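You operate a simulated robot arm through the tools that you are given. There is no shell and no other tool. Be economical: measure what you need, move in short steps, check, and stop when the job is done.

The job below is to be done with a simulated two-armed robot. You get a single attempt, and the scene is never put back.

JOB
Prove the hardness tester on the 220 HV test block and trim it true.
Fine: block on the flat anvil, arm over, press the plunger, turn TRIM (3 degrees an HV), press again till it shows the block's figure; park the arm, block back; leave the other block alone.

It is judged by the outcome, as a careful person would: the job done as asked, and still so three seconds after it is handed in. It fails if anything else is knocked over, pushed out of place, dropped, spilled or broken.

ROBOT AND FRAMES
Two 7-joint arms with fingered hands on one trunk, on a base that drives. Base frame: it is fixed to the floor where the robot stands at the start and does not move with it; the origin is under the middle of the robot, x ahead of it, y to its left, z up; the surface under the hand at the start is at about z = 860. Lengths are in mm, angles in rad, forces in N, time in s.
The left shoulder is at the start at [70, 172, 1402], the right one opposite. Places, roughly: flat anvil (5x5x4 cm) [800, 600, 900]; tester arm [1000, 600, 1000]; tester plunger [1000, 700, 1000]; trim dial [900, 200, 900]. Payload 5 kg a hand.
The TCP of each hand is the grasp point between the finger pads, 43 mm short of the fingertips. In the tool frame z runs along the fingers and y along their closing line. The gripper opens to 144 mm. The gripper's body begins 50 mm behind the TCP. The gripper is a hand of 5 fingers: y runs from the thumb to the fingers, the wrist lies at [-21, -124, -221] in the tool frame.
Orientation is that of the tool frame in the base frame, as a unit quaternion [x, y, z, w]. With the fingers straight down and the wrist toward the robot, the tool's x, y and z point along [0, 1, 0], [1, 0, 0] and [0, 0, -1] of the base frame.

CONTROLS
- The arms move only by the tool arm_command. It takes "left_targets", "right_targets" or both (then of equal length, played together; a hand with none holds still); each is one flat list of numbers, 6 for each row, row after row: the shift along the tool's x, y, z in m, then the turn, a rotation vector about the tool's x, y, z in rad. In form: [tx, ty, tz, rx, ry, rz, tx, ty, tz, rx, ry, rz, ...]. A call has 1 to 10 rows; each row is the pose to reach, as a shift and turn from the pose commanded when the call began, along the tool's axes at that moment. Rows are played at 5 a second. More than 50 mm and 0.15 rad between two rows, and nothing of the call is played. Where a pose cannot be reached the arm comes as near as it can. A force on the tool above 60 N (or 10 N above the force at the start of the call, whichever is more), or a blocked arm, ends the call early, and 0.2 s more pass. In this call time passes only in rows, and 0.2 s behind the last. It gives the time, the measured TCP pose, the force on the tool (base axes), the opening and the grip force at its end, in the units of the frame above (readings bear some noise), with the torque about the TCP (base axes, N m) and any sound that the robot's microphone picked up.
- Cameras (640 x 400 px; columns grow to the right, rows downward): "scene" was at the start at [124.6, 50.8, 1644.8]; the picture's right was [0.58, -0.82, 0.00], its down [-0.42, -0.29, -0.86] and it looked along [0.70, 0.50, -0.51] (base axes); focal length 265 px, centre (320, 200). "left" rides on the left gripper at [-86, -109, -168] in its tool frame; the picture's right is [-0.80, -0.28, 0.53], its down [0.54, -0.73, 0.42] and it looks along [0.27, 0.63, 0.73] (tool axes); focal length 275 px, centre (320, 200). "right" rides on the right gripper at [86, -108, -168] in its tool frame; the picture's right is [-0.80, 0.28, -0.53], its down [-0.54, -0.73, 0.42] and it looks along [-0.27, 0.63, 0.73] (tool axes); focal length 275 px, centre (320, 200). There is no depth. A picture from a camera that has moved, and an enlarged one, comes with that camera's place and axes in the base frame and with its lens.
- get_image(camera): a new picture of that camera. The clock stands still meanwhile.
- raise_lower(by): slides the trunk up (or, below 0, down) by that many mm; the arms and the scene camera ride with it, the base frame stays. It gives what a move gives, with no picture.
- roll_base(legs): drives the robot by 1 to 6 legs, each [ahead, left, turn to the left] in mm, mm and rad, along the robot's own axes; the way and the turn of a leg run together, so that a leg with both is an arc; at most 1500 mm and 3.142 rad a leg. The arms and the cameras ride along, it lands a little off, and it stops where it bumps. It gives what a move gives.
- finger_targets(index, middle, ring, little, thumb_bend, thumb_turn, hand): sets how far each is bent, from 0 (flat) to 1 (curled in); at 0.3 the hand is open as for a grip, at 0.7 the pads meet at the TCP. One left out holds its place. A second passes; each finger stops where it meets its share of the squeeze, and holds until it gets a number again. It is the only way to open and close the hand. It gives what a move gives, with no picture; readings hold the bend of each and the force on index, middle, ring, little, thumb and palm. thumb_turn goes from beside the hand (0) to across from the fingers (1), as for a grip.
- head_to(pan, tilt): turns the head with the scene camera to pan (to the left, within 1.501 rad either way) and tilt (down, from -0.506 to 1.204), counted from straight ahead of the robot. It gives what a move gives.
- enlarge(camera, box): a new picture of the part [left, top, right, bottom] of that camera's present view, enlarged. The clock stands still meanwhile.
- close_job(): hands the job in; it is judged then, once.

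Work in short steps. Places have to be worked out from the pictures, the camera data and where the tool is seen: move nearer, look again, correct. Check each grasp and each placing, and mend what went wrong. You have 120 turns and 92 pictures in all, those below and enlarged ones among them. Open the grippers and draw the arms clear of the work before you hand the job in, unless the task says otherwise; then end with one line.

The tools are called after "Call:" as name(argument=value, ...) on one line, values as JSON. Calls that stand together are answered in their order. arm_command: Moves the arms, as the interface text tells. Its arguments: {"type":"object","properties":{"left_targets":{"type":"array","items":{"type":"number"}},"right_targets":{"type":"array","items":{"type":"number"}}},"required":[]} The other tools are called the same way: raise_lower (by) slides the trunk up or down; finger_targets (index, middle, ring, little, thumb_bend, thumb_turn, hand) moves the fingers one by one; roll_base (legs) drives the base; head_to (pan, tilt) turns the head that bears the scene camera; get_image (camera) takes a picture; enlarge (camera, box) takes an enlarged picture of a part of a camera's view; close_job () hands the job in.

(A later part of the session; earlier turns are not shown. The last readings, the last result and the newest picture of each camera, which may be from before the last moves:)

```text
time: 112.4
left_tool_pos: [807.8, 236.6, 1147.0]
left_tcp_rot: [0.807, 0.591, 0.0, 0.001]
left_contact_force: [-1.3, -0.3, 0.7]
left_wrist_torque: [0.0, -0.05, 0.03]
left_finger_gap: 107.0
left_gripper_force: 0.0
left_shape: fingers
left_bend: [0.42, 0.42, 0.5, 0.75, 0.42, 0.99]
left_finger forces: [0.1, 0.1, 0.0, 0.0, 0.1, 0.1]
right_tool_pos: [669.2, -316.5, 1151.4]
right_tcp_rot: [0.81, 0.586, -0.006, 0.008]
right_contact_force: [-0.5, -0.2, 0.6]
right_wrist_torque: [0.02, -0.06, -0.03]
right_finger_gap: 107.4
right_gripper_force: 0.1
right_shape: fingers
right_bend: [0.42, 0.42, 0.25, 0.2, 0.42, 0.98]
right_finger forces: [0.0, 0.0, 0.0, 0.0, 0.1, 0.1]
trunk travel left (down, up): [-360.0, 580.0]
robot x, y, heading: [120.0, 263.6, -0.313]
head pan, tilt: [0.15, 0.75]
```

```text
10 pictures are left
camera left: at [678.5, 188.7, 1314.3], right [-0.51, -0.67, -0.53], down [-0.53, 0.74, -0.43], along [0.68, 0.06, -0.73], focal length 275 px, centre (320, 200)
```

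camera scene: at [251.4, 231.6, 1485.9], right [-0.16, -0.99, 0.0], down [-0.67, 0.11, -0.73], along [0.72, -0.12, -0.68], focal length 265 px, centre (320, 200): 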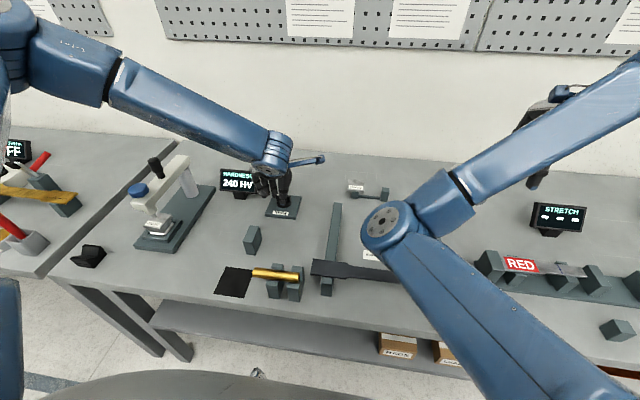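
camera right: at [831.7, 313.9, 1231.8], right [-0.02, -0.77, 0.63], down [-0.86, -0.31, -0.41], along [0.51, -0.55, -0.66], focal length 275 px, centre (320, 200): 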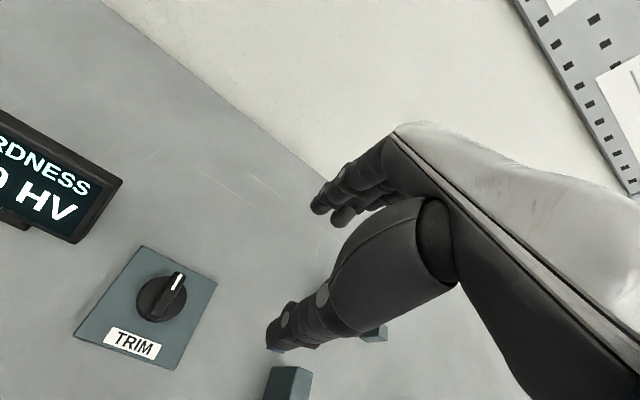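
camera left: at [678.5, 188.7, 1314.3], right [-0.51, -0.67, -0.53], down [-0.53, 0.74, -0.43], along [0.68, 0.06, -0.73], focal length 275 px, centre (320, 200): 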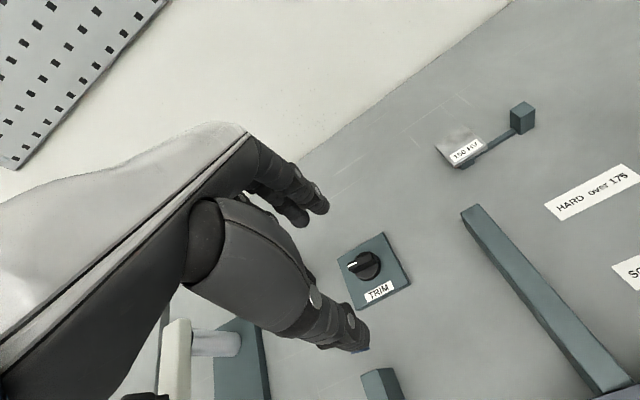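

Pointer now shows ≈60–65° turned. Form the pressing fist, raise a little, and drive back to the press station.

Call:
finger_targets(hand="left", index=0.68, middle=0.68, ring=0.68, little=0.68, thumb_bend=0.68)

Call:
arm_command(left_targets=[0, 0, -0.04, 0, 0, 0])

Call:
roll_base(legs=[[-54, 0, 0.005], [0, 311, 0]])

Call:
head_to(pan=0.15, tilt=0.75)

```text
time: 113.4
left_tool_pos: [810.4, 237.8, 1144.6]
left_tcp_rot: [0.807, 0.59, 0.0, 0.001]
left_contact_force: [1.0, -0.3, -0.1]
left_wrist_torque: [-0.01, 0.02, 0.03]
left_finger_gap: 15.0
left_gripper_force: 0.0
left_shape: fingers
left_bend: [0.68, 0.68, 0.68, 0.68, 0.68, 1.0]
left_finger forces: [0.1, 0.0, 0.0, 0.0, 0.0, 0.0]
right_tool_pos: [671.9, -315.6, 1151.5]
right_tcp_rot: [0.809, 0.587, -0.007, 0.008]
right_contact_force: [0.1, -0.5, 0.1]
right_wrist_torque: [0.04, 0.02, -0.04]
right_finger_gap: 107.6
right_gripper_force: 0.1
right_shape: fingers
right_bend: [0.42, 0.42, 0.25, 0.2, 0.42, 0.98]
right_finger forces: [0.0, 0.0, 0.0, 0.0, 0.1, 0.0]
trunk travel left (down, up): [-360.0, 580.0]
robot x, y, heading: [120.4, 258.4, -0.314]
head pan, tilt: [0.15, 0.75]
```

```text
time: 113.8
left_tool_pos: [809.1, 239.7, 1185.3]
left_tcp_rot: [0.807, 0.591, 0.0, 0.001]
left_contact_force: [0.2, 0.3, 0.1]
left_wrist_torque: [-0.01, -0.09, 0.0]
left_finger_gap: 15.0
left_gripper_force: 0.0
left_shape: fingers
left_bend: [0.68, 0.68, 0.68, 0.68, 0.68, 1.0]
left_finger forces: [0.0, 0.1, 0.1, 0.0, 0.1, 0.1]
right_tool_pos: [670.8, -315.1, 1151.1]
right_tcp_rot: [0.81, 0.586, -0.005, 0.008]
right_contact_force: [-1.1, 0.0, -0.3]
right_wrist_torque: [0.0, -0.04, -0.04]
right_finger_gap: 107.4
right_gripper_force: 0.0
right_shape: fingers
right_bend: [0.42, 0.42, 0.25, 0.2, 0.42, 0.98]
right_finger forces: [0.1, 0.1, 0.1, 0.0, 0.1, 0.1]
trunk travel left (down, up): [-360.0, 580.0]
robot x, y, heading: [118.2, 262.7, -0.312]
head pan, tilt: [0.15, 0.75]
```

```text
time: 116.4
left_tool_pos: [854.4, 554.0, 1184.7]
left_tcp_rot: [0.806, 0.592, -0.001, 0.001]
left_contact_force: [0.6, 0.0, 0.1]
left_wrist_torque: [0.04, 0.03, 0.04]
left_finger_gap: 15.1
left_gripper_force: 0.1
left_shape: fingers
left_bend: [0.68, 0.68, 0.68, 0.68, 0.68, 1.0]
left_finger forces: [0.1, 0.0, 0.0, 0.0, 0.0, 0.0]
right_tool_pos: [717.0, -0.9, 1149.7]
right_tcp_rot: [0.808, 0.589, -0.007, 0.007]
right_contact_force: [-0.5, -0.4, 0.8]
right_wrist_torque: [0.0, 0.02, -0.01]
right_finger_gap: 107.3
right_gripper_force: 0.1
right_shape: fingers
right_bend: [0.42, 0.42, 0.25, 0.2, 0.42, 0.98]
right_finger forces: [0.1, 0.1, 0.0, 0.1, 0.0, 0.0]
trunk travel left (down, up): [-360.0, 580.0]
robot x, y, heading: [161.1, 575.5, -0.304]
head pan, tilt: [0.15, 0.75]
```

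```text
time: 117.0
left_tool_pos: [853.7, 553.0, 1183.8]
left_tcp_rot: [0.806, 0.592, -0.001, 0.001]
left_contact_force: [0.3, 0.5, 0.5]
left_wrist_torque: [0.0, 0.03, -0.04]
left_finger_gap: 14.7
left_gripper_force: 0.0
left_shape: fingers
left_bend: [0.68, 0.68, 0.68, 0.68, 0.68, 1.0]
left_finger forces: [0.0, 0.0, 0.1, 0.0, 0.0, 0.0]
right_tool_pos: [717.1, -0.6, 1150.5]
right_tcp_rot: [0.808, 0.588, -0.006, 0.007]
right_contact_force: [-0.5, -0.2, 0.8]
right_wrist_torque: [-0.02, 0.01, -0.01]
right_finger_gap: 107.3
right_gripper_force: 0.0
right_shape: fingers
right_bend: [0.42, 0.42, 0.25, 0.2, 0.42, 0.98]
right_finger forces: [0.1, 0.1, 0.0, 0.0, 0.1, 0.0]
trunk travel left (down, up): [-360.0, 580.0]
robot x, y, heading: [158.5, 572.4, -0.311]
head pan, tilt: [0.15, 0.75]
```

Move over the plunger at the same spot as before and descend to just above it, then press.

Call:
arm_command(left_targets=[0.019, -0.022, 0, 0, 0, 0, 0.038, -0.043, 0, 0, 0, 0, 0.038, -0.043, 0.04, 0, 0, 0, 0.038, -0.043, 0.075, 0, 0, 0, 0.038, -0.043, 0.085, 0, 0, 0])

Call:
arm_command(left_targets=[0, 0, 0.004, 0, 0, 0, 0, 0, 0.008, 0, 0, 0, 0, 0, 0.012, 0, 0, 0, 0, 0, 0.015, 0, 0, 0])

```text
time: 118.2
left_tool_pos: [823.2, 601.5, 1099.3]
left_tcp_rot: [0.805, 0.593, -0.001, 0.002]
left_contact_force: [0.0, 0.2, 0.2]
left_wrist_torque: [-0.02, 0.02, 0.0]
left_finger_gap: 15.0
left_gripper_force: 0.1
left_shape: fingers
left_bend: [0.68, 0.68, 0.68, 0.68, 0.68, 1.0]
left_finger forces: [0.0, 0.0, 0.0, 0.0, 0.0, 0.1]
right_tool_pos: [717.2, -0.7, 1151.0]
right_tcp_rot: [0.809, 0.588, -0.006, 0.008]
right_contact_force: [-0.2, 0.6, 0.1]
right_wrist_torque: [-0.01, -0.02, 0.02]
right_finger_gap: 107.4
right_gripper_force: 0.1
right_shape: fingers
right_bend: [0.42, 0.42, 0.25, 0.2, 0.42, 0.98]
right_finger forces: [0.0, 0.1, 0.0, 0.0, 0.0, 0.0]
trunk travel left (down, up): [-360.0, 580.0]
robot x, y, heading: [161.7, 576.2, -0.313]
head pan, tilt: [0.15, 0.75]
```

```text
time: 119.2
left_tool_pos: [823.8, 603.5, 1085.5]
left_tcp_rot: [0.806, 0.592, 0.0, 0.001]
left_contact_force: [0.6, -2.1, 5.3]
left_wrist_torque: [-0.07, -0.14, -0.01]
left_finger_gap: 14.8
left_gripper_force: 2.7
left_shape: fingers
left_bend: [0.68, 0.68, 0.68, 0.68, 0.68, 1.0]
left_finger forces: [1.8, 3.8, 0.0, 0.0, 0.1, 0.1]
right_tool_pos: [716.1, -0.5, 1151.2]
right_tcp_rot: [0.809, 0.588, -0.005, 0.007]
right_contact_force: [-0.3, 0.3, 0.3]
right_wrist_torque: [0.01, 0.02, -0.01]
right_finger_gap: 107.3
right_gripper_force: 0.1
right_shape: fingers
right_bend: [0.42, 0.42, 0.25, 0.2, 0.42, 0.98]
right_finger forces: [0.0, 0.0, 0.1, 0.1, 0.0, 0.0]
trunk travel left (down, up): [-360.0, 580.0]
robot x, y, heading: [163.2, 575.3, -0.309]
head pan, tilt: [0.15, 0.75]
heard: click
```

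Click again. Read display and dial.

Call:
enlarge(camera="scene", box=[300, 110, 460, 230])

```text
3.33 times, centred on (380, 170) of scene
camera zoom: at [292.3, 544.0, 1486.2], right [-0.16, -0.99, 0.0], down [-0.67, 0.11, -0.73], along [0.72, -0.11, -0.68], focal length 884 px, centre (120, 300)
```

zoom: 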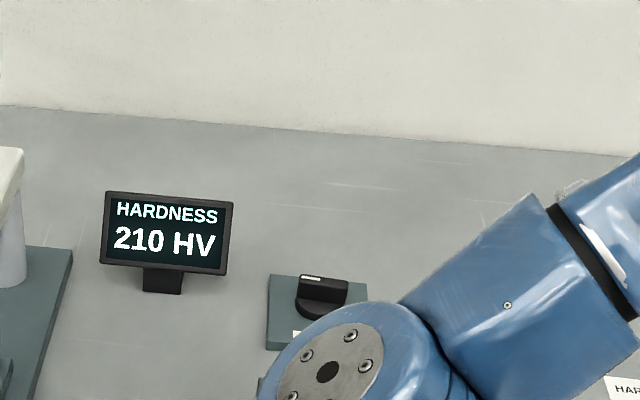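

210 HV: 10 HV too low, so the dial went 90° (30° from gripping plus my 60°) and must come back 30°. Raise and return to the dial station.

Call:
arm_command(left_targets=[0, 0, -0.03, 0, 0, 0, 0, 0, -0.07, 0, 0, 0, 0, 0, -0.1, 0, 0, 0])

Call:
roll_base(legs=[[54, 0, 0], [0, -312, -0.003]])

Call:
finger_targets(hand="left", index=0.42, middle=0.42, ring=0.5, little=0.75, thumb_bend=0.42)

```text
time: 120.0
left_tool_pos: [826.3, 604.4, 1184.6]
left_tcp_rot: [0.806, 0.592, 0.0, 0.0]
left_contact_force: [0.5, -0.4, -0.3]
left_wrist_torque: [-0.04, -0.02, -0.01]
left_finger_gap: 14.7
left_gripper_force: 0.0
left_shape: fingers
left_bend: [0.68, 0.68, 0.68, 0.68, 0.68, 1.0]
left_finger forces: [0.0, 0.0, 0.0, 0.0, 0.0, 0.1]
right_tool_pos: [717.7, -0.3, 1151.5]
right_tcp_rot: [0.809, 0.588, -0.006, 0.008]
right_contact_force: [0.3, 0.3, 0.3]
right_wrist_torque: [-0.02, -0.02, 0.01]
right_finger_gap: 107.7
right_gripper_force: 0.0
right_shape: fingers
right_bend: [0.42, 0.42, 0.25, 0.2, 0.42, 0.98]
right_finger forces: [0.1, 0.0, 0.0, 0.0, 0.1, 0.0]
trunk travel left (down, up): [-360.0, 580.0]
robot x, y, heading: [161.2, 572.4, -0.303]
head pan, tilt: [0.15, 0.75]
```

```text
time: 122.7
left_tool_pos: [781.5, 285.7, 1184.6]
left_tcp_rot: [0.805, 0.593, -0.002, 0.001]
left_contact_force: [-0.8, -0.6, 0.3]
left_wrist_torque: [0.0, -0.01, 0.03]
left_finger_gap: 14.8
left_gripper_force: 0.1
left_shape: fingers
left_bend: [0.68, 0.68, 0.68, 0.68, 0.68, 1.0]
left_finger forces: [0.0, 0.0, 0.0, 0.0, 0.0, 0.0]
right_tool_pos: [673.2, -318.0, 1151.2]
right_tcp_rot: [0.808, 0.589, -0.007, 0.009]
right_contact_force: [-0.1, 0.0, -0.4]
right_wrist_torque: [-0.01, 0.0, -0.01]
right_finger_gap: 107.4
right_gripper_force: 0.2
right_shape: fingers
right_bend: [0.42, 0.42, 0.25, 0.2, 0.42, 0.98]
right_finger forces: [0.0, 0.1, 0.0, 0.0, 0.1, 0.1]
trunk travel left (down, up): [-360.0, 580.0]
robot x, y, heading: [114.3, 255.6, -0.306]
head pan, tilt: [0.15, 0.75]
```

```text
time: 123.7
left_tool_pos: [782.7, 286.4, 1184.7]
left_tcp_rot: [0.805, 0.593, -0.002, 0.001]
left_contact_force: [0.6, 0.4, -0.1]
left_wrist_torque: [-0.01, 0.02, 0.0]
left_finger_gap: 106.6
left_gripper_force: 0.0
left_shape: fingers
left_bend: [0.42, 0.42, 0.5, 0.75, 0.42, 0.99]
left_finger forces: [0.1, 0.1, 0.0, 0.0, 0.0, 0.1]
right_tool_pos: [673.5, -318.1, 1150.9]
right_tcp_rot: [0.808, 0.589, -0.007, 0.008]
right_contact_force: [0.3, -0.6, 0.2]
right_wrist_torque: [-0.01, 0.01, 0.02]
right_finger_gap: 107.5
right_gripper_force: 0.1
right_shape: fingers
right_bend: [0.42, 0.42, 0.25, 0.2, 0.42, 0.98]
right_finger forces: [0.0, 0.0, 0.0, 0.1, 0.0, 0.1]
trunk travel left (down, up): [-360.0, 580.0]
robot x, y, heading: [117.4, 254.0, -0.309]
head pan, tilt: [0.15, 0.75]
```

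Move over the dial with the same yaw as at the last release (25° CCW), stopping at z≈975 for a look.

Call:
arm_command(left_targets=[0, 0.025, 0.03, 0, 0, -0.09, 0, 0.05, 0.065, 0, 0, -0.18, -0.001, 0.075, 0.1, 0, 0, -0.27, -0.001, 0.1, 0.14, 0, 0, -0.36, -0.0012, 0.1124, 0.18, 0, 0, -0.445, -0.0012, 0.1124, 0.21, 0, 0, -0.445])

Call:
get_image(camera="left")

```text
time: 125.1
left_tool_pos: [889.5, 252.3, 975.7]
left_tcp_rot: [0.654, 0.756, -0.001, 0.001]
left_contact_force: [-0.1, -0.1, 0.7]
left_wrist_torque: [0.01, 0.0, -0.02]
left_finger_gap: 107.1
left_gripper_force: 0.1
left_shape: fingers
left_bend: [0.42, 0.42, 0.5, 0.75, 0.42, 0.99]
left_finger forces: [0.0, 0.0, 0.0, 0.0, 0.0, 0.0]
right_tool_pos: [673.5, -317.8, 1152.0]
right_tcp_rot: [0.808, 0.59, -0.007, 0.007]
right_contact_force: [-0.1, 0.5, 0.6]
right_wrist_torque: [0.0, 0.01, 0.0]
right_finger_gap: 107.7
right_gripper_force: 0.0
right_shape: fingers
right_bend: [0.42, 0.42, 0.25, 0.2, 0.42, 0.98]
right_finger forces: [0.1, 0.0, 0.0, 0.1, 0.0, 0.0]
trunk travel left (down, up): [-360.0, 580.0]
robot x, y, heading: [117.7, 255.0, -0.309]
head pan, tilt: [0.15, 0.75]
```

```text
8 pictures are left
camera left: at [794.9, 152.3, 1143.4], right [-0.17, -0.83, -0.53], down [-0.8, 0.43, -0.42], along [0.58, 0.35, -0.73], focal length 275 px, centre (320, 200)
```

left: 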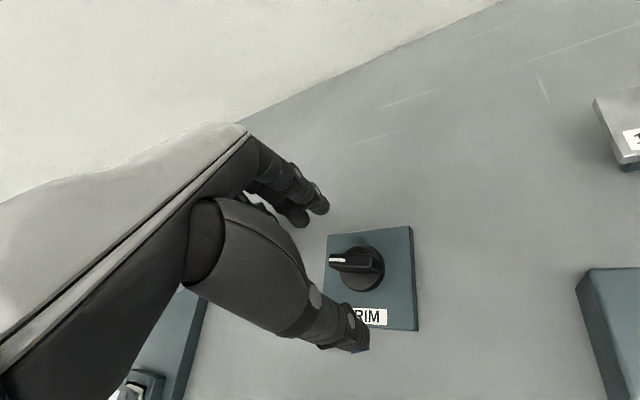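

Knob centre is ~8 mm to tool −x. Correct, descend, and grip as before.

Call:
arm_command(left_targets=[-0.004, 0.001, 0.015, 0, 0, 0, -0.007, 0.002, 0.03, 0, 0, 0, -0.007, 0.002, 0.041, 0, 0, 0])

Call:
finger_targets(hand="left", index=0.7, middle=0.62, thumb_bend=0.68)

Call:
enlarge(camera="left", box=[230, 170, 430, 350])

```text
time: 125.9
left_tool_pos: [892.4, 245.4, 932.4]
left_tcp_rot: [0.654, 0.756, 0.0, 0.0]
left_contact_force: [-0.2, -0.4, -0.1]
left_wrist_torque: [0.01, 0.02, 0.0]
left_finger_gap: 106.9
left_gripper_force: 0.0
left_shape: fingers
left_bend: [0.42, 0.42, 0.5, 0.75, 0.42, 0.99]
left_finger forces: [0.1, 0.0, 0.0, 0.0, 0.0, 0.1]
right_tool_pos: [674.2, -317.5, 1151.3]
right_tcp_rot: [0.808, 0.589, -0.006, 0.008]
right_contact_force: [0.0, 0.0, 0.4]
right_wrist_torque: [0.02, 0.02, 0.01]
right_finger_gap: 107.4
right_gripper_force: 0.0
right_shape: fingers
right_bend: [0.42, 0.42, 0.25, 0.2, 0.42, 0.98]
right_finger forces: [0.0, 0.1, 0.0, 0.0, 0.0, 0.0]
trunk travel left (down, up): [-360.0, 580.0]
robot x, y, heading: [117.8, 253.0, -0.301]
head pan, tilt: [0.15, 0.75]
```

```text
time: 126.9
left_tool_pos: [892.8, 244.1, 933.3]
left_tcp_rot: [0.655, 0.756, -0.001, 0.001]
left_contact_force: [9.1, 1.1, 0.1]
left_wrist_torque: [0.04, -0.34, -0.05]
left_finger_gap: 18.2
left_gripper_force: 4.1
left_shape: fingers
left_bend: [0.66, 0.6, 0.5, 0.75, 0.68, 1.0]
left_finger forces: [4.9, 3.6, 0.0, 0.1, 0.2, 0.0]
right_tool_pos: [675.4, -318.2, 1150.8]
right_tcp_rot: [0.808, 0.589, -0.007, 0.007]
right_contact_force: [0.4, 0.1, -0.3]
right_wrist_torque: [0.01, 0.03, 0.0]
right_finger_gap: 107.7
right_gripper_force: 0.1
right_shape: fingers
right_bend: [0.42, 0.42, 0.25, 0.2, 0.42, 0.98]
right_finger forces: [0.0, 0.1, 0.1, 0.0, 0.0, 0.2]
trunk travel left (down, up): [-360.0, 580.0]
robot x, y, heading: [116.1, 254.3, -0.303]
head pan, tilt: [0.15, 0.75]
```

```text
2.22 times, centred on (330, 260) of left
camera zoom: at [798.4, 145.0, 1101.0], right [-0.17, -0.83, -0.53], down [-0.8, 0.43, -0.42], along [0.58, 0.35, -0.73], focal length 612 px, centre (298, 67)
```

zoom: 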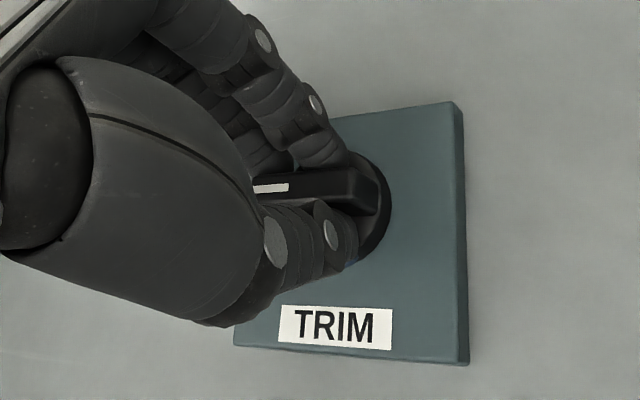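

Index and middle bear evenly on the ridge; bring the thumb in firmly.

Call:
finger_targets(hand="left", index=0.7, middle=0.64, thumb_bend=0.78)

```text
time: 127.9
left_tool_pos: [891.0, 244.2, 932.3]
left_tcp_rot: [0.655, 0.756, -0.001, 0.0]
left_contact_force: [-0.6, 0.5, -3.9]
left_wrist_torque: [0.11, -0.14, -0.19]
left_finger_gap: 15.2
left_gripper_force: 13.3
left_shape: fingers
left_bend: [0.66, 0.6, 0.5, 0.75, 0.71, 1.0]
left_finger forces: [5.8, 7.3, 0.0, 0.0, 14.2, 0.1]
right_tool_pos: [673.5, -317.6, 1151.5]
right_tcp_rot: [0.808, 0.589, -0.006, 0.008]
right_contact_force: [-0.6, 0.6, -0.2]
right_wrist_torque: [0.02, -0.02, 0.02]
right_finger_gap: 107.7
right_gripper_force: 0.0
right_shape: fingers
right_bend: [0.42, 0.42, 0.25, 0.2, 0.42, 0.98]
right_finger forces: [0.0, 0.0, 0.0, 0.0, 0.0, 0.0]
trunk travel left (down, up): [-360.0, 580.0]
robot x, y, heading: [117.9, 255.9, -0.304]
head pan, tilt: [0.15, 0.75]
```

Balanced grip with no finger movement, so the dial hasn't shifted. Turn 30° clockwise.

Call:
arm_command(left_targets=[0, 0, 0, 0, 0, 0.105, 0, 0, 0, 0, 0, 0.21, 0, 0, 0, 0, 0, 0.314, 0, 0, 0, 0, 0, 0.419, 0, 0, 0, 0, 0, 0.5236, 0, 0, 0, 0, 0, 0.5236])

```text
time: 129.3
left_tool_pos: [891.7, 245.2, 932.7]
left_tcp_rot: [0.828, 0.561, -0.002, 0.001]
left_contact_force: [-2.6, 9.5, -7.0]
left_wrist_torque: [0.34, -0.05, 0.03]
left_finger_gap: 15.3
left_gripper_force: 12.1
left_shape: fingers
left_bend: [0.66, 0.61, 0.5, 0.75, 0.71, 1.0]
left_finger forces: [4.2, 4.9, 0.0, 0.0, 15.9, 0.0]
right_tool_pos: [674.4, -316.7, 1151.4]
right_tcp_rot: [0.808, 0.589, -0.007, 0.009]
right_contact_force: [-0.5, -0.3, 0.7]
right_wrist_torque: [0.0, 0.0, 0.04]
right_finger_gap: 107.7
right_gripper_force: 0.1
right_shape: fingers
right_bend: [0.42, 0.42, 0.25, 0.2, 0.42, 0.98]
right_finger forces: [0.0, 0.1, 0.0, 0.1, 0.0, 0.1]
trunk travel left (down, up): [-360.0, 580.0]
robot x, y, heading: [116.8, 252.7, -0.305]
head pan, tilt: [0.15, 0.75]
```

Turned exactly 30° by the pose readings. Release, rise, then return to press.

Call:
finger_targets(hand="left", index=0.42, middle=0.42, thumb_bend=0.42)

Call:
arm_command(left_targets=[0, 0, -0.03, 0, 0, 0, 0, 0, -0.07, 0, 0, 0, 0, -0.03, -0.105, 0, 0, -0.038, 0, -0.07, -0.14, 0, 0, -0.077, 0, -0.1, -0.18, 0, 0, -0.077, 0, -0.11, -0.22, 0, 0, -0.077, 0, -0.11, -0.25, 0, 0, -0.077])

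Call:
finger_targets(hand="left", index=0.68, middle=0.68, ring=0.68, little=0.68, thumb_bend=0.68)

Call:
roll_base(legs=[[-54, 0, 0], [0, 316, -0.003]])

```text
time: 130.3
left_tool_pos: [891.4, 243.7, 933.3]
left_tcp_rot: [0.829, 0.56, -0.001, 0.0]
left_contact_force: [-0.4, 0.4, 0.7]
left_wrist_torque: [0.0, 0.02, -0.03]
left_finger_gap: 106.4
left_gripper_force: 0.1
left_shape: fingers
left_bend: [0.42, 0.42, 0.5, 0.75, 0.42, 0.99]
left_finger forces: [0.0, 0.0, 0.0, 0.0, 0.0, 0.0]
right_tool_pos: [673.3, -318.0, 1151.1]
right_tcp_rot: [0.808, 0.589, -0.007, 0.008]
right_contact_force: [-0.1, 0.8, -0.8]
right_wrist_torque: [0.0, -0.01, 0.02]
right_finger_gap: 107.4
right_gripper_force: 0.0
right_shape: fingers
right_bend: [0.42, 0.42, 0.25, 0.2, 0.42, 0.98]
right_finger forces: [0.0, 0.0, 0.0, 0.0, 0.1, 0.0]
trunk travel left (down, up): [-360.0, 580.0]
robot x, y, heading: [114.1, 256.8, -0.305]
head pan, tilt: [0.15, 0.75]
```

```text
refused: row 4 steps farther than a row can; nothing moved
```

```text
time: 131.3
left_tool_pos: [892.9, 244.1, 933.5]
left_tcp_rot: [0.827, 0.561, 0.0, 0.001]
left_contact_force: [11.5, -3.2, 5.1]
left_wrist_torque: [-0.12, -0.67, -0.06]
left_finger_gap: 18.0
left_gripper_force: 6.5
left_shape: fingers
left_bend: [0.66, 0.62, 0.68, 0.68, 0.68, 1.0]
left_finger forces: [2.5, 10.6, 0.0, 0.0, 0.3, 0.0]
right_tool_pos: [675.1, -318.9, 1151.4]
right_tcp_rot: [0.808, 0.589, -0.006, 0.007]
right_contact_force: [0.0, -0.3, 0.0]
right_wrist_torque: [-0.01, 0.03, -0.02]
right_finger_gap: 107.5
right_gripper_force: 0.0
right_shape: fingers
right_bend: [0.42, 0.42, 0.25, 0.2, 0.42, 0.98]
right_finger forces: [0.1, 0.0, 0.1, 0.0, 0.0, 0.0]
trunk travel left (down, up): [-360.0, 580.0]
robot x, y, heading: [120.8, 254.4, -0.305]
head pan, tilt: [0.15, 0.75]
```

```text
time: 132.3
left_tool_pos: [860.2, 250.4, 940.4]
left_tcp_rot: [0.829, 0.559, 0.007, 0.01]
left_contact_force: [30.4, -18.5, -7.4]
left_wrist_torque: [-0.71, -0.93, -0.62]
left_finger_gap: 40.0
left_gripper_force: 16.6
left_shape: fingers
left_bend: [0.53, 0.52, 0.68, 0.68, 0.68, 1.0]
left_finger forces: [11.3, 22.1, 0.0, 0.0, 0.0, 0.0]
right_tool_pos: [628.5, -308.8, 1148.6]
right_tcp_rot: [0.81, 0.587, -0.007, 0.006]
right_contact_force: [-0.1, 0.0, 0.1]
right_wrist_torque: [-0.01, -0.02, 0.0]
right_finger_gap: 107.0
right_gripper_force: 0.1
right_shape: fingers
right_bend: [0.42, 0.42, 0.25, 0.2, 0.42, 0.98]
right_finger forces: [0.1, 0.0, 0.0, 0.0, 0.0, 0.0]
trunk travel left (down, up): [-360.0, 580.0]
robot x, y, heading: [73.3, 269.7, -0.311]
head pan, tilt: [0.15, 0.75]
stopped in leg 1: the force on the tool passed its limit at 69 N (the readings are from after the stop); the commanded pose is now the measured one
```

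A row was refused and the queued calls dragged on the dial; it stopped at the force limit. Open the fingers right away to relieve it — one step at a time now.

Call:
finger_targets(hand="left", index=0.3, middle=0.3, ring=0.4, little=0.6, thumb_bend=0.4)

```text
time: 133.3
left_tool_pos: [854.4, 254.1, 941.0]
left_tcp_rot: [0.828, 0.561, 0.005, 0.009]
left_contact_force: [0.0, -0.2, -0.3]
left_wrist_torque: [-0.02, 0.02, 0.01]
left_finger_gap: 131.6
left_gripper_force: 0.0
left_shape: fingers
left_bend: [0.3, 0.3, 0.4, 0.6, 0.4, 0.99]
left_finger forces: [0.1, 0.0, 0.0, 0.0, 0.0, 0.0]
right_tool_pos: [626.5, -306.0, 1151.5]
right_tcp_rot: [0.809, 0.588, -0.007, 0.007]
right_contact_force: [0.8, -0.2, 0.2]
right_wrist_torque: [0.01, 0.01, 0.01]
right_finger_gap: 107.5
right_gripper_force: 0.2
right_shape: fingers
right_bend: [0.42, 0.42, 0.25, 0.2, 0.42, 0.98]
right_finger forces: [0.0, 0.0, 0.0, 0.0, 0.0, 0.1]
trunk travel left (down, up): [-360.0, 580.0]
robot x, y, heading: [71.8, 266.5, -0.309]
head pan, tilt: [0.15, 0.75]
```

Free. Raise straight up 200 mm (squaring the hand) and look at the dial.

Call:
arm_command(left_targets=[0, 0, -0.04, 0, 0, 0, 0, 0, -0.08, 0, 0, 0, 0, 0, -0.12, 0.01, 0.001, -0.04, 0, 0, -0.16, 0.0206, 0.0026, -0.076, 0, 0, -0.2, 0.0206, 0.0026, -0.076, 0, 0, -0.24, 0.0206, 0.0026, -0.076])

Call:
get_image(camera="left")

```text
time: 134.7
left_tool_pos: [851.0, 254.7, 1182.0]
left_tcp_rot: [0.806, 0.592, 0.0, -0.002]
left_contact_force: [-0.2, -0.5, -0.8]
left_wrist_torque: [-0.02, -0.03, -0.01]
left_finger_gap: 131.6
left_gripper_force: 0.1
left_shape: fingers
left_bend: [0.3, 0.3, 0.4, 0.6, 0.4, 0.99]
left_finger forces: [0.0, 0.1, 0.1, 0.1, 0.1, 0.0]
right_tool_pos: [625.0, -305.7, 1151.5]
right_tcp_rot: [0.809, 0.588, -0.006, 0.008]
right_contact_force: [0.1, 0.4, -0.7]
right_wrist_torque: [-0.06, -0.03, 0.03]
right_finger_gap: 107.6
right_gripper_force: 0.0
right_shape: fingers
right_bend: [0.42, 0.42, 0.25, 0.2, 0.42, 0.98]
right_finger forces: [0.0, 0.1, 0.0, 0.0, 0.0, 0.0]
trunk travel left (down, up): [-360.0, 580.0]
robot x, y, heading: [72.7, 271.7, -0.311]
head pan, tilt: [0.15, 0.75]
```

```text
6 pictures are left
camera left: at [722.4, 205.8, 1350.1], right [-0.51, -0.67, -0.53], down [-0.53, 0.74, -0.42], along [0.68, 0.07, -0.73], focal length 275 px, centre (320, 200)
```

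left: 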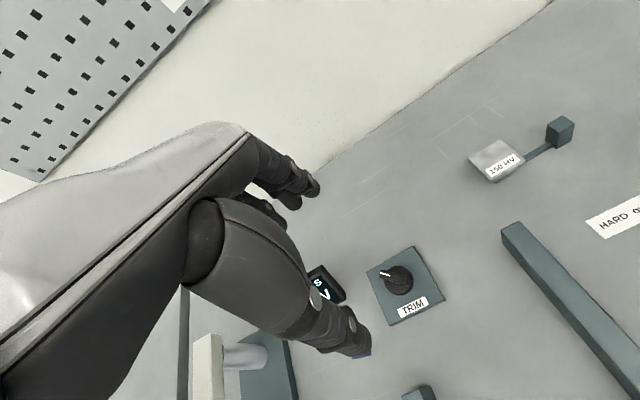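

The dial plate hasn't moved and the pointer is in the expected region. Drive to the press station and form the fist.

Call:
roll_base(legs=[[-7, 315, 0]])

Call:
finger_targets(hand="left", index=0.68, middle=0.68, ring=0.68, little=0.68, thumb_bend=0.68)

```text
time: 136.8
left_tool_pos: [940.9, 557.1, 1182.3]
left_tcp_rot: [0.806, 0.592, 0.0, -0.001]
left_contact_force: [0.0, -0.6, -0.1]
left_wrist_torque: [0.01, 0.0, 0.03]
left_finger_gap: 131.6
left_gripper_force: 0.0
left_shape: fingers
left_bend: [0.3, 0.3, 0.4, 0.6, 0.4, 0.99]
left_finger forces: [0.0, 0.1, 0.0, 0.1, 0.0, 0.0]
right_tool_pos: [715.5, -3.0, 1150.1]
right_tcp_rot: [0.809, 0.588, -0.007, 0.007]
right_contact_force: [-0.3, 0.0, 0.2]
right_wrist_torque: [0.03, -0.05, 0.03]
right_finger_gap: 107.5
right_gripper_force: 0.0
right_shape: fingers
right_bend: [0.42, 0.42, 0.25, 0.2, 0.42, 0.98]
right_finger forces: [0.0, 0.0, 0.0, 0.1, 0.1, 0.0]
trunk travel left (down, up): [-360.0, 580.0]
robot x, y, heading: [157.9, 571.0, -0.3]
head pan, tilt: [0.15, 0.75]
```

```text
time: 137.8
left_tool_pos: [940.8, 557.3, 1181.3]
left_tcp_rot: [0.806, 0.592, 0.0, -0.002]
left_contact_force: [-0.3, -0.4, 0.0]
left_wrist_torque: [-0.01, -0.03, 0.04]
left_finger_gap: 15.2
left_gripper_force: 0.0
left_shape: fingers
left_bend: [0.68, 0.68, 0.68, 0.68, 0.68, 1.0]
left_finger forces: [0.0, 0.0, 0.1, 0.0, 0.0, 0.0]
right_tool_pos: [715.0, -4.3, 1150.7]
right_tcp_rot: [0.809, 0.588, -0.006, 0.008]
right_contact_force: [0.6, -0.6, -0.1]
right_wrist_torque: [0.02, -0.03, 0.02]
right_finger_gap: 107.6
right_gripper_force: 0.0
right_shape: fingers
right_bend: [0.42, 0.42, 0.25, 0.2, 0.42, 0.98]
right_finger forces: [0.0, 0.0, 0.0, 0.1, 0.1, 0.0]
trunk travel left (down, up): [-360.0, 580.0]
robot x, y, heading: [157.7, 572.7, -0.309]
head pan, tilt: [0.15, 0.75]
```

Move over the plunger and press.

Call:
arm_command(left_targets=[0.003, -0.042, 0, 0, 0, 0, 0.006, -0.084, 0, 0, 0, 0, 0.008, -0.1254, 0, 0, 0, 0, 0.008, -0.1254, 0.04, 0, 0, 0, 0.008, -0.1254, 0.083, 0, 0, 0])

Call:
arm_command(left_targets=[0, 0, 0.004, 0, 0, 0, 0, 0, 0.008, 0, 0, 0, 0, 0, 0.012, 0, 0, 0, 0, 0, 0.015, 0, 0, 0])

```text
time: 139.0
left_tool_pos: [829.0, 602.5, 1098.5]
left_tcp_rot: [0.806, 0.592, -0.001, -0.001]
left_contact_force: [0.9, -0.5, 0.3]
left_wrist_torque: [-0.02, 0.04, -0.02]
left_finger_gap: 14.6
left_gripper_force: 0.2
left_shape: fingers
left_bend: [0.68, 0.68, 0.68, 0.68, 0.68, 1.0]
left_finger forces: [0.0, 0.0, 0.1, 0.0, 0.0, 0.0]
right_tool_pos: [718.7, -3.0, 1149.6]
right_tcp_rot: [0.808, 0.589, -0.007, 0.008]
right_contact_force: [0.2, -0.1, -0.9]
right_wrist_torque: [-0.02, 0.05, 0.03]
right_finger_gap: 107.3
right_gripper_force: 0.1
right_shape: fingers
right_bend: [0.42, 0.42, 0.25, 0.2, 0.42, 0.98]
right_finger forces: [0.0, 0.0, 0.0, 0.1, 0.0, 0.0]
trunk travel left (down, up): [-360.0, 580.0]
robot x, y, heading: [161.6, 569.9, -0.309]
head pan, tilt: [0.15, 0.75]
```

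```text
time: 140.0
left_tool_pos: [824.3, 602.3, 1085.0]
left_tcp_rot: [0.806, 0.591, 0.001, 0.0]
left_contact_force: [4.1, -1.1, 13.1]
left_wrist_torque: [-0.1, -0.3, 0.01]
left_finger_gap: 14.1
left_gripper_force: 6.6
left_shape: fingers
left_bend: [0.68, 0.68, 0.68, 0.68, 0.68, 1.0]
left_finger forces: [6.8, 6.2, 0.0, 0.0, 0.0, 0.1]
right_tool_pos: [715.2, -3.0, 1152.2]
right_tcp_rot: [0.808, 0.589, -0.007, 0.007]
right_contact_force: [-0.6, 0.6, -0.8]
right_wrist_torque: [0.0, 0.03, -0.02]
right_finger_gap: 107.6
right_gripper_force: 0.0
right_shape: fingers
right_bend: [0.42, 0.42, 0.25, 0.2, 0.42, 0.98]
right_finger forces: [0.0, 0.1, 0.0, 0.0, 0.0, 0.1]
trunk travel left (down, up): [-360.0, 580.0]
robot x, y, heading: [162.2, 568.7, -0.305]
head pan, tilt: [0.15, 0.75]
heard: click
```

Clicked; read the display.

Call:
enlarge(camera="scene", box=[230, 110, 430, 250])

```text
2.86 times, centred on (330, 180) of scene
camera zoom: at [290.7, 540.6, 1486.4], right [-0.16, -0.99, 0.0], down [-0.67, 0.11, -0.73], along [0.72, -0.11, -0.68], focal length 758 px, centre (291, 257)
```

zoom: 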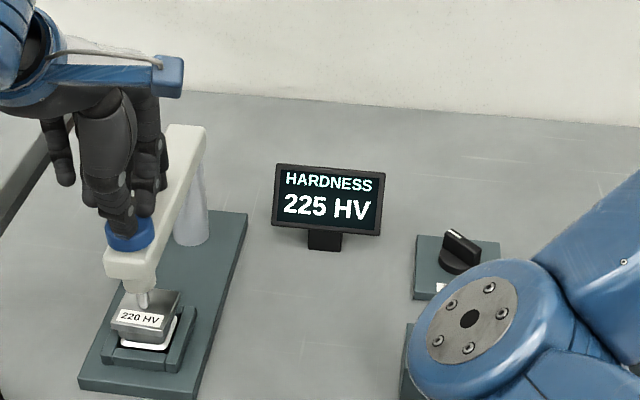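

225 HV: need 5 HV less → 15° counter-clockwise. Raise, drive to the dial station, open the hand.

Call:
arm_command(left_targets=[0, 0, -0.03, 0, 0, 0, 0, 0, -0.07, 0, 0, 0, 0, 0, -0.1, 0, 0, 0])

Call:
roll_base(legs=[[52, 0, 0], [0, -313, 0]])

Call:
finger_targets(hand="left", index=0.42, middle=0.42, ring=0.5, little=0.75, thumb_bend=0.42)

```text
time: 140.8
left_tool_pos: [823.8, 600.9, 1185.4]
left_tcp_rot: [0.806, 0.593, 0.0, -0.002]
left_contact_force: [0.4, -0.6, -0.9]
left_wrist_torque: [0.01, 0.0, -0.01]
left_finger_gap: 14.7
left_gripper_force: 0.1
left_shape: fingers
left_bend: [0.68, 0.68, 0.68, 0.68, 0.68, 1.0]
left_finger forces: [0.0, 0.1, 0.0, 0.0, 0.0, 0.1]
right_tool_pos: [713.7, -3.1, 1150.8]
right_tcp_rot: [0.809, 0.588, -0.006, 0.008]
right_contact_force: [-0.4, -0.5, 0.2]
right_wrist_torque: [0.02, 0.0, 0.01]
right_finger_gap: 107.6
right_gripper_force: 0.0
right_shape: fingers
right_bend: [0.42, 0.42, 0.25, 0.2, 0.42, 0.98]
right_finger forces: [0.0, 0.0, 0.0, 0.1, 0.1, 0.1]
trunk travel left (down, up): [-360.0, 580.0]
robot x, y, heading: [161.4, 567.4, -0.307]
head pan, tilt: [0.15, 0.75]
```

```text
time: 143.4
left_tool_pos: [780.9, 292.9, 1186.0]
left_tcp_rot: [0.806, 0.592, -0.001, -0.001]
left_contact_force: [0.5, -0.7, -0.1]
left_wrist_torque: [-0.03, -0.01, -0.02]
left_finger_gap: 14.9
left_gripper_force: 0.0
left_shape: fingers
left_bend: [0.68, 0.68, 0.68, 0.68, 0.68, 1.0]
left_finger forces: [0.0, 0.0, 0.0, 0.0, 0.0, 0.0]
right_tool_pos: [672.4, -312.7, 1150.8]
right_tcp_rot: [0.808, 0.589, -0.006, 0.007]
right_contact_force: [-0.7, -0.2, -0.1]
right_wrist_torque: [0.03, -0.04, 0.03]
right_finger_gap: 107.7
right_gripper_force: 0.1
right_shape: fingers
right_bend: [0.42, 0.42, 0.25, 0.2, 0.42, 0.98]
right_finger forces: [0.0, 0.0, 0.0, 0.0, 0.0, 0.0]
trunk travel left (down, up): [-360.0, 580.0]
robot x, y, heading: [117.6, 260.4, -0.314]
head pan, tilt: [0.15, 0.75]
```

```text
time: 144.4
left_tool_pos: [781.1, 291.2, 1184.5]
left_tcp_rot: [0.806, 0.592, 0.0, 0.0]
left_contact_force: [-0.5, 0.3, -0.6]
left_wrist_torque: [-0.05, 0.0, 0.03]
left_finger_gap: 106.2
left_gripper_force: 0.0
left_shape: fingers
left_bend: [0.42, 0.42, 0.5, 0.75, 0.42, 0.99]
left_finger forces: [0.0, 0.0, 0.0, 0.0, 0.1, 0.0]
right_tool_pos: [673.8, -313.3, 1150.1]
right_tcp_rot: [0.808, 0.589, -0.006, 0.008]
right_contact_force: [0.1, -0.3, 0.2]
right_wrist_torque: [-0.05, -0.01, 0.01]
right_finger_gap: 107.7
right_gripper_force: 0.1
right_shape: fingers
right_bend: [0.42, 0.42, 0.25, 0.2, 0.42, 0.98]
right_finger forces: [0.0, 0.0, 0.0, 0.0, 0.1, 0.0]
trunk travel left (down, up): [-360.0, 580.0]
robot x, y, heading: [115.9, 258.3, -0.305]
head pan, tilt: [0.15, 0.75]
```

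Move above the dial with the yaw matching the pointer (φ≈53°) and verify centring.

Call:
arm_command(left_targets=[-0.003, 0.03, 0.035, 0, 0, 0.07, -0.005, 0.055, 0.07, 0, 0, 0.14, -0.008, 0.08, 0.105, 0, 0, 0.21, -0.01, 0.1, 0.14, 0, 0, 0.28, -0.0121, 0.12, 0.175, 0, 0, 0.339, -0.0121, 0.12, 0.21, 0, 0, 0.339])

Call:
get_image(camera="left")

```text
time: 145.8
left_tool_pos: [891.2, 245.1, 973.0]
left_tcp_rot: [0.894, 0.448, 0.0, -0.001]
left_contact_force: [1.0, 0.0, 0.5]
left_wrist_torque: [0.02, 0.03, 0.02]
left_finger_gap: 107.1
left_gripper_force: 0.0
left_shape: fingers
left_bend: [0.42, 0.42, 0.5, 0.75, 0.42, 0.99]
left_finger forces: [0.0, 0.1, 0.0, 0.0, 0.0, 0.0]
right_tool_pos: [674.1, -311.7, 1151.3]
right_tcp_rot: [0.809, 0.588, -0.007, 0.009]
right_contact_force: [-0.2, 0.4, -0.1]
right_wrist_torque: [0.01, 0.07, 0.0]
right_finger_gap: 107.4
right_gripper_force: 0.1
right_shape: fingers
right_bend: [0.42, 0.42, 0.25, 0.2, 0.42, 0.98]
right_finger forces: [0.0, 0.0, 0.1, 0.0, 0.0, 0.0]
trunk travel left (down, up): [-360.0, 580.0]
robot x, y, heading: [116.9, 262.1, -0.31]
head pan, tilt: [0.15, 0.75]
```

```text
4 pictures are left
camera left: at [754.7, 242.1, 1141.5], right [-0.71, -0.47, -0.53], down [-0.26, 0.87, -0.42], along [0.66, -0.16, -0.73], focal length 275 px, centre (320, 200)
```

left: 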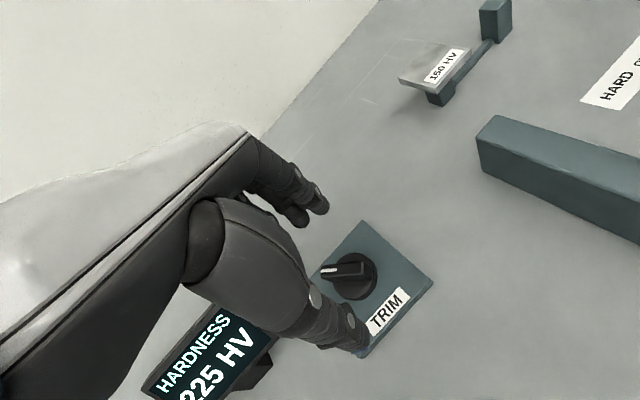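

Knob is centred and the ridge lies as in the last good grip. Descend and grip in the same sequence.

Call:
arm_command(left_targets=[0, -0.001, 0.015, 0, 0, 0, 0, -0.001, 0.03, 0, 0, 0, 0, -0.001, 0.041, 0, 0, 0])

Call:
finger_targets(hand="left", index=0.68, middle=0.62, thumb_bend=0.7)

Call:
finger_targets(hand="left", index=0.7, middle=0.64, thumb_bend=0.78)

```text
time: 146.6
left_tool_pos: [890.8, 243.8, 934.9]
left_tcp_rot: [0.894, 0.448, -0.002, 0.0]
left_contact_force: [-0.3, -0.9, 0.4]
left_wrist_torque: [-0.02, 0.0, -0.04]
left_finger_gap: 106.8
left_gripper_force: 0.1
left_shape: fingers
left_bend: [0.42, 0.42, 0.5, 0.75, 0.42, 0.99]
left_finger forces: [0.0, 0.0, 0.0, 0.0, 0.0, 0.0]
right_tool_pos: [673.5, -313.2, 1149.5]
right_tcp_rot: [0.808, 0.589, -0.006, 0.008]
right_contact_force: [1.1, 0.3, -0.3]
right_wrist_torque: [0.0, 0.02, 0.01]
right_finger_gap: 107.4
right_gripper_force: 0.1
right_shape: fingers
right_bend: [0.42, 0.42, 0.25, 0.2, 0.42, 0.98]
right_finger forces: [0.0, 0.0, 0.0, 0.1, 0.0, 0.1]
trunk travel left (down, up): [-360.0, 580.0]
robot x, y, heading: [117.2, 258.1, -0.308]
head pan, tilt: [0.15, 0.75]
```

```text
time: 147.6
left_tool_pos: [890.6, 244.3, 934.8]
left_tcp_rot: [0.894, 0.448, -0.001, -0.001]
left_contact_force: [-1.5, 1.0, -1.3]
left_wrist_torque: [0.02, 0.04, -0.02]
left_finger_gap: 17.6
left_gripper_force: 2.3
left_shape: fingers
left_bend: [0.67, 0.61, 0.5, 0.75, 0.67, 1.0]
left_finger forces: [1.3, 0.5, 0.1, 0.0, 2.8, 0.0]
right_tool_pos: [674.3, -312.9, 1150.4]
right_tcp_rot: [0.809, 0.588, -0.007, 0.007]
right_contact_force: [-0.5, 0.5, -0.3]
right_wrist_torque: [0.03, 0.03, 0.01]
right_finger_gap: 107.4
right_gripper_force: 0.1
right_shape: fingers
right_bend: [0.42, 0.42, 0.25, 0.2, 0.42, 0.98]
right_finger forces: [0.2, 0.1, 0.0, 0.0, 0.0, 0.0]
trunk travel left (down, up): [-360.0, 580.0]
robot x, y, heading: [118.6, 264.1, -0.306]
head pan, tilt: [0.15, 0.75]
```

```text
time: 148.6
left_tool_pos: [890.5, 245.1, 933.6]
left_tcp_rot: [0.894, 0.448, -0.001, -0.001]
left_contact_force: [-4.7, 4.6, -6.0]
left_wrist_torque: [0.12, 0.08, 0.02]
left_finger_gap: 15.1
left_gripper_force: 10.6
left_shape: fingers
left_bend: [0.66, 0.63, 0.5, 0.75, 0.71, 1.0]
left_finger forces: [6.2, 0.8, 0.0, 0.0, 13.8, 0.1]
right_tool_pos: [674.0, -314.0, 1151.9]
right_tcp_rot: [0.809, 0.588, -0.006, 0.007]
right_contact_force: [0.1, 0.5, -0.7]
right_wrist_torque: [0.0, 0.01, -0.02]
right_finger_gap: 107.6
right_gripper_force: 0.0
right_shape: fingers
right_bend: [0.42, 0.42, 0.25, 0.2, 0.42, 0.98]
right_finger forces: [0.2, 0.1, 0.0, 0.1, 0.0, 0.1]
trunk travel left (down, up): [-360.0, 580.0]
robot x, y, heading: [117.9, 259.3, -0.308]
head pan, tilt: [0.15, 0.75]
```

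The thumb squeeze may have rotated the knob a few degrees (middle finger went deeper). I'll check the ridge angle.

Call:
enlarge(camera="left", box=[230, 170, 430, 350])

```text
2.22 times, centred on (330, 260) of left
camera zoom: at [753.1, 241.4, 1101.9], right [-0.71, -0.47, -0.53], down [-0.26, 0.87, -0.42], along [0.66, -0.16, -0.73], focal length 612 px, centre (298, 67)
```

zoom: 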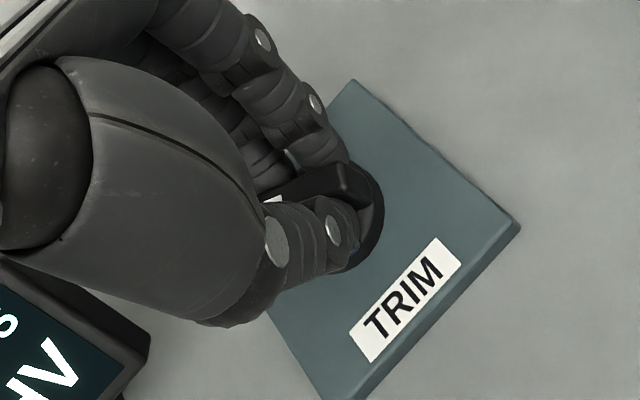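

The squeeze already turned it ≈12–13° CCW (finger depths and ridge angle agree), so only ~2.5° more is needed. Turn 0.045 rad CCW and release.

Call:
arm_command(left_targets=[0, 0, 0, 0, 0, -0.0225, 0, 0, 0, 0, 0, -0.045, 0, 0, 0, 0, 0, -0.045])

Call:
finger_targets(hand="left", index=0.42, middle=0.42, thumb_bend=0.42)

Call:
arm_command(left_targets=[0, 0, -0.035, 0, 0, 0, 0, 0, -0.07, 0, 0, 0, 0, 0, -0.105, 0, 0, -0.1, 0, 0, -0.145, 0, 0, -0.2, 0, 0, -0.185, 0, 0, -0.294, 0, 0, -0.225, 0, 0, -0.294, 0, 0, -0.25, 0, 0, -0.294])

```text
time: 149.4
left_tool_pos: [891.0, 244.3, 934.8]
left_tcp_rot: [0.883, 0.469, -0.001, 0.0]
left_contact_force: [-5.3, 4.8, -7.8]
left_wrist_torque: [0.12, 0.09, 0.02]
left_finger_gap: 15.5
left_gripper_force: 9.7
left_shape: fingers
left_bend: [0.66, 0.64, 0.5, 0.75, 0.71, 1.0]
left_finger forces: [5.9, 0.6, 0.1, 0.0, 13.4, 0.0]
right_tool_pos: [674.0, -313.6, 1151.1]
right_tcp_rot: [0.808, 0.589, -0.007, 0.008]
right_contact_force: [-0.3, 0.5, -0.3]
right_wrist_torque: [0.01, 0.01, -0.02]
right_finger_gap: 107.3
right_gripper_force: 0.1
right_shape: fingers
right_bend: [0.42, 0.42, 0.25, 0.2, 0.42, 0.98]
right_finger forces: [0.0, 0.1, 0.0, 0.0, 0.1, 0.0]
trunk travel left (down, up): [-360.0, 580.0]
robot x, y, heading: [117.1, 259.5, -0.306]
head pan, tilt: [0.15, 0.75]
```

```text
time: 150.4
left_tool_pos: [890.5, 243.2, 934.0]
left_tcp_rot: [0.884, 0.467, -0.002, 0.0]
left_contact_force: [0.4, 0.1, 0.0]
left_wrist_torque: [-0.04, -0.03, 0.01]
left_finger_gap: 106.9
left_gripper_force: 0.1
left_shape: fingers
left_bend: [0.42, 0.42, 0.5, 0.75, 0.42, 0.99]
left_finger forces: [0.0, 0.0, 0.0, 0.0, 0.0, 0.0]
right_tool_pos: [674.5, -313.1, 1151.3]
right_tcp_rot: [0.808, 0.589, -0.006, 0.007]
right_contact_force: [-1.1, 0.8, -0.2]
right_wrist_torque: [0.02, -0.02, 0.0]
right_finger_gap: 107.4
right_gripper_force: 0.0
right_shape: fingers
right_bend: [0.42, 0.42, 0.25, 0.2, 0.42, 0.98]
right_finger forces: [0.0, 0.0, 0.0, 0.0, 0.0, 0.0]
trunk travel left (down, up): [-360.0, 580.0]
robot x, y, heading: [119.6, 261.0, -0.307]
head pan, tilt: [0.15, 0.75]
```

```text
time: 152.0
left_tool_pos: [890.3, 244.6, 1184.6]
left_tcp_rot: [0.806, 0.592, 0.0, -0.002]
left_contact_force: [0.3, -0.2, -0.4]
left_wrist_torque: [0.0, -0.03, 0.01]
left_finger_gap: 106.7
left_gripper_force: 0.2
left_shape: fingers
left_bend: [0.42, 0.42, 0.5, 0.75, 0.42, 0.99]
left_finger forces: [0.1, 0.0, 0.1, 0.0, 0.0, 0.1]
right_tool_pos: [672.0, -313.2, 1151.4]
right_tcp_rot: [0.808, 0.589, -0.006, 0.007]
right_contact_force: [-0.9, -0.7, 1.1]
right_wrist_torque: [-0.02, -0.06, 0.04]
right_finger_gap: 107.5
right_gripper_force: 0.0
right_shape: fingers
right_bend: [0.42, 0.42, 0.25, 0.2, 0.42, 0.98]
right_finger forces: [0.0, 0.0, 0.0, 0.1, 0.0, 0.0]
trunk travel left (down, up): [-360.0, 580.0]
robot x, y, heading: [117.5, 261.4, -0.304]
head pan, tilt: [0.15, 0.75]
```

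Drive to the press station and form the fist.

Call:
roll_base(legs=[[-52, 0, 0], [0, 308, 0]])

Call:
finger_targets(hand="left", index=0.68, middle=0.68, ring=0.68, little=0.68, thumb_bend=0.68)

```text
time: 154.7
left_tool_pos: [935.7, 557.0, 1183.9]
left_tcp_rot: [0.806, 0.592, 0.0, -0.001]
left_contact_force: [0.2, -0.3, -0.4]
left_wrist_torque: [0.02, 0.01, 0.01]
left_finger_gap: 106.8
left_gripper_force: 0.1
left_shape: fingers
left_bend: [0.42, 0.42, 0.5, 0.75, 0.42, 0.99]
left_finger forces: [0.0, 0.0, 0.0, 0.0, 0.1, 0.0]
right_tool_pos: [717.0, -0.7, 1150.6]
right_tcp_rot: [0.809, 0.588, -0.007, 0.008]
right_contact_force: [0.7, 0.1, 0.3]
right_wrist_torque: [0.02, -0.04, 0.0]
right_finger_gap: 107.4
right_gripper_force: 0.1
right_shape: fingers
right_bend: [0.42, 0.42, 0.25, 0.2, 0.42, 0.98]
right_finger forces: [0.0, 0.0, 0.1, 0.0, 0.1, 0.0]
trunk travel left (down, up): [-360.0, 580.0]
robot x, y, heading: [163.2, 574.9, -0.31]
head pan, tilt: [0.15, 0.75]
```

```text
time: 155.7
left_tool_pos: [935.2, 559.0, 1184.5]
left_tcp_rot: [0.806, 0.592, 0.0, -0.001]
left_contact_force: [0.4, -1.1, -0.1]
left_wrist_torque: [0.05, 0.0, 0.0]
left_finger_gap: 15.1
left_gripper_force: 0.0
left_shape: fingers
left_bend: [0.68, 0.68, 0.68, 0.68, 0.68, 1.0]
left_finger forces: [0.0, 0.0, 0.1, 0.0, 0.0, 0.0]
right_tool_pos: [717.5, 0.6, 1151.1]
right_tcp_rot: [0.808, 0.589, -0.005, 0.008]
right_contact_force: [0.0, -0.1, -0.2]
right_wrist_torque: [0.0, -0.01, 0.02]
right_finger_gap: 107.4
right_gripper_force: 0.1
right_shape: fingers
right_bend: [0.42, 0.42, 0.25, 0.2, 0.42, 0.98]
right_finger forces: [0.0, 0.0, 0.0, 0.0, 0.1, 0.0]
trunk travel left (down, up): [-360.0, 580.0]
robot x, y, heading: [159.8, 572.6, -0.308]
head pan, tilt: [0.15, 0.75]
```

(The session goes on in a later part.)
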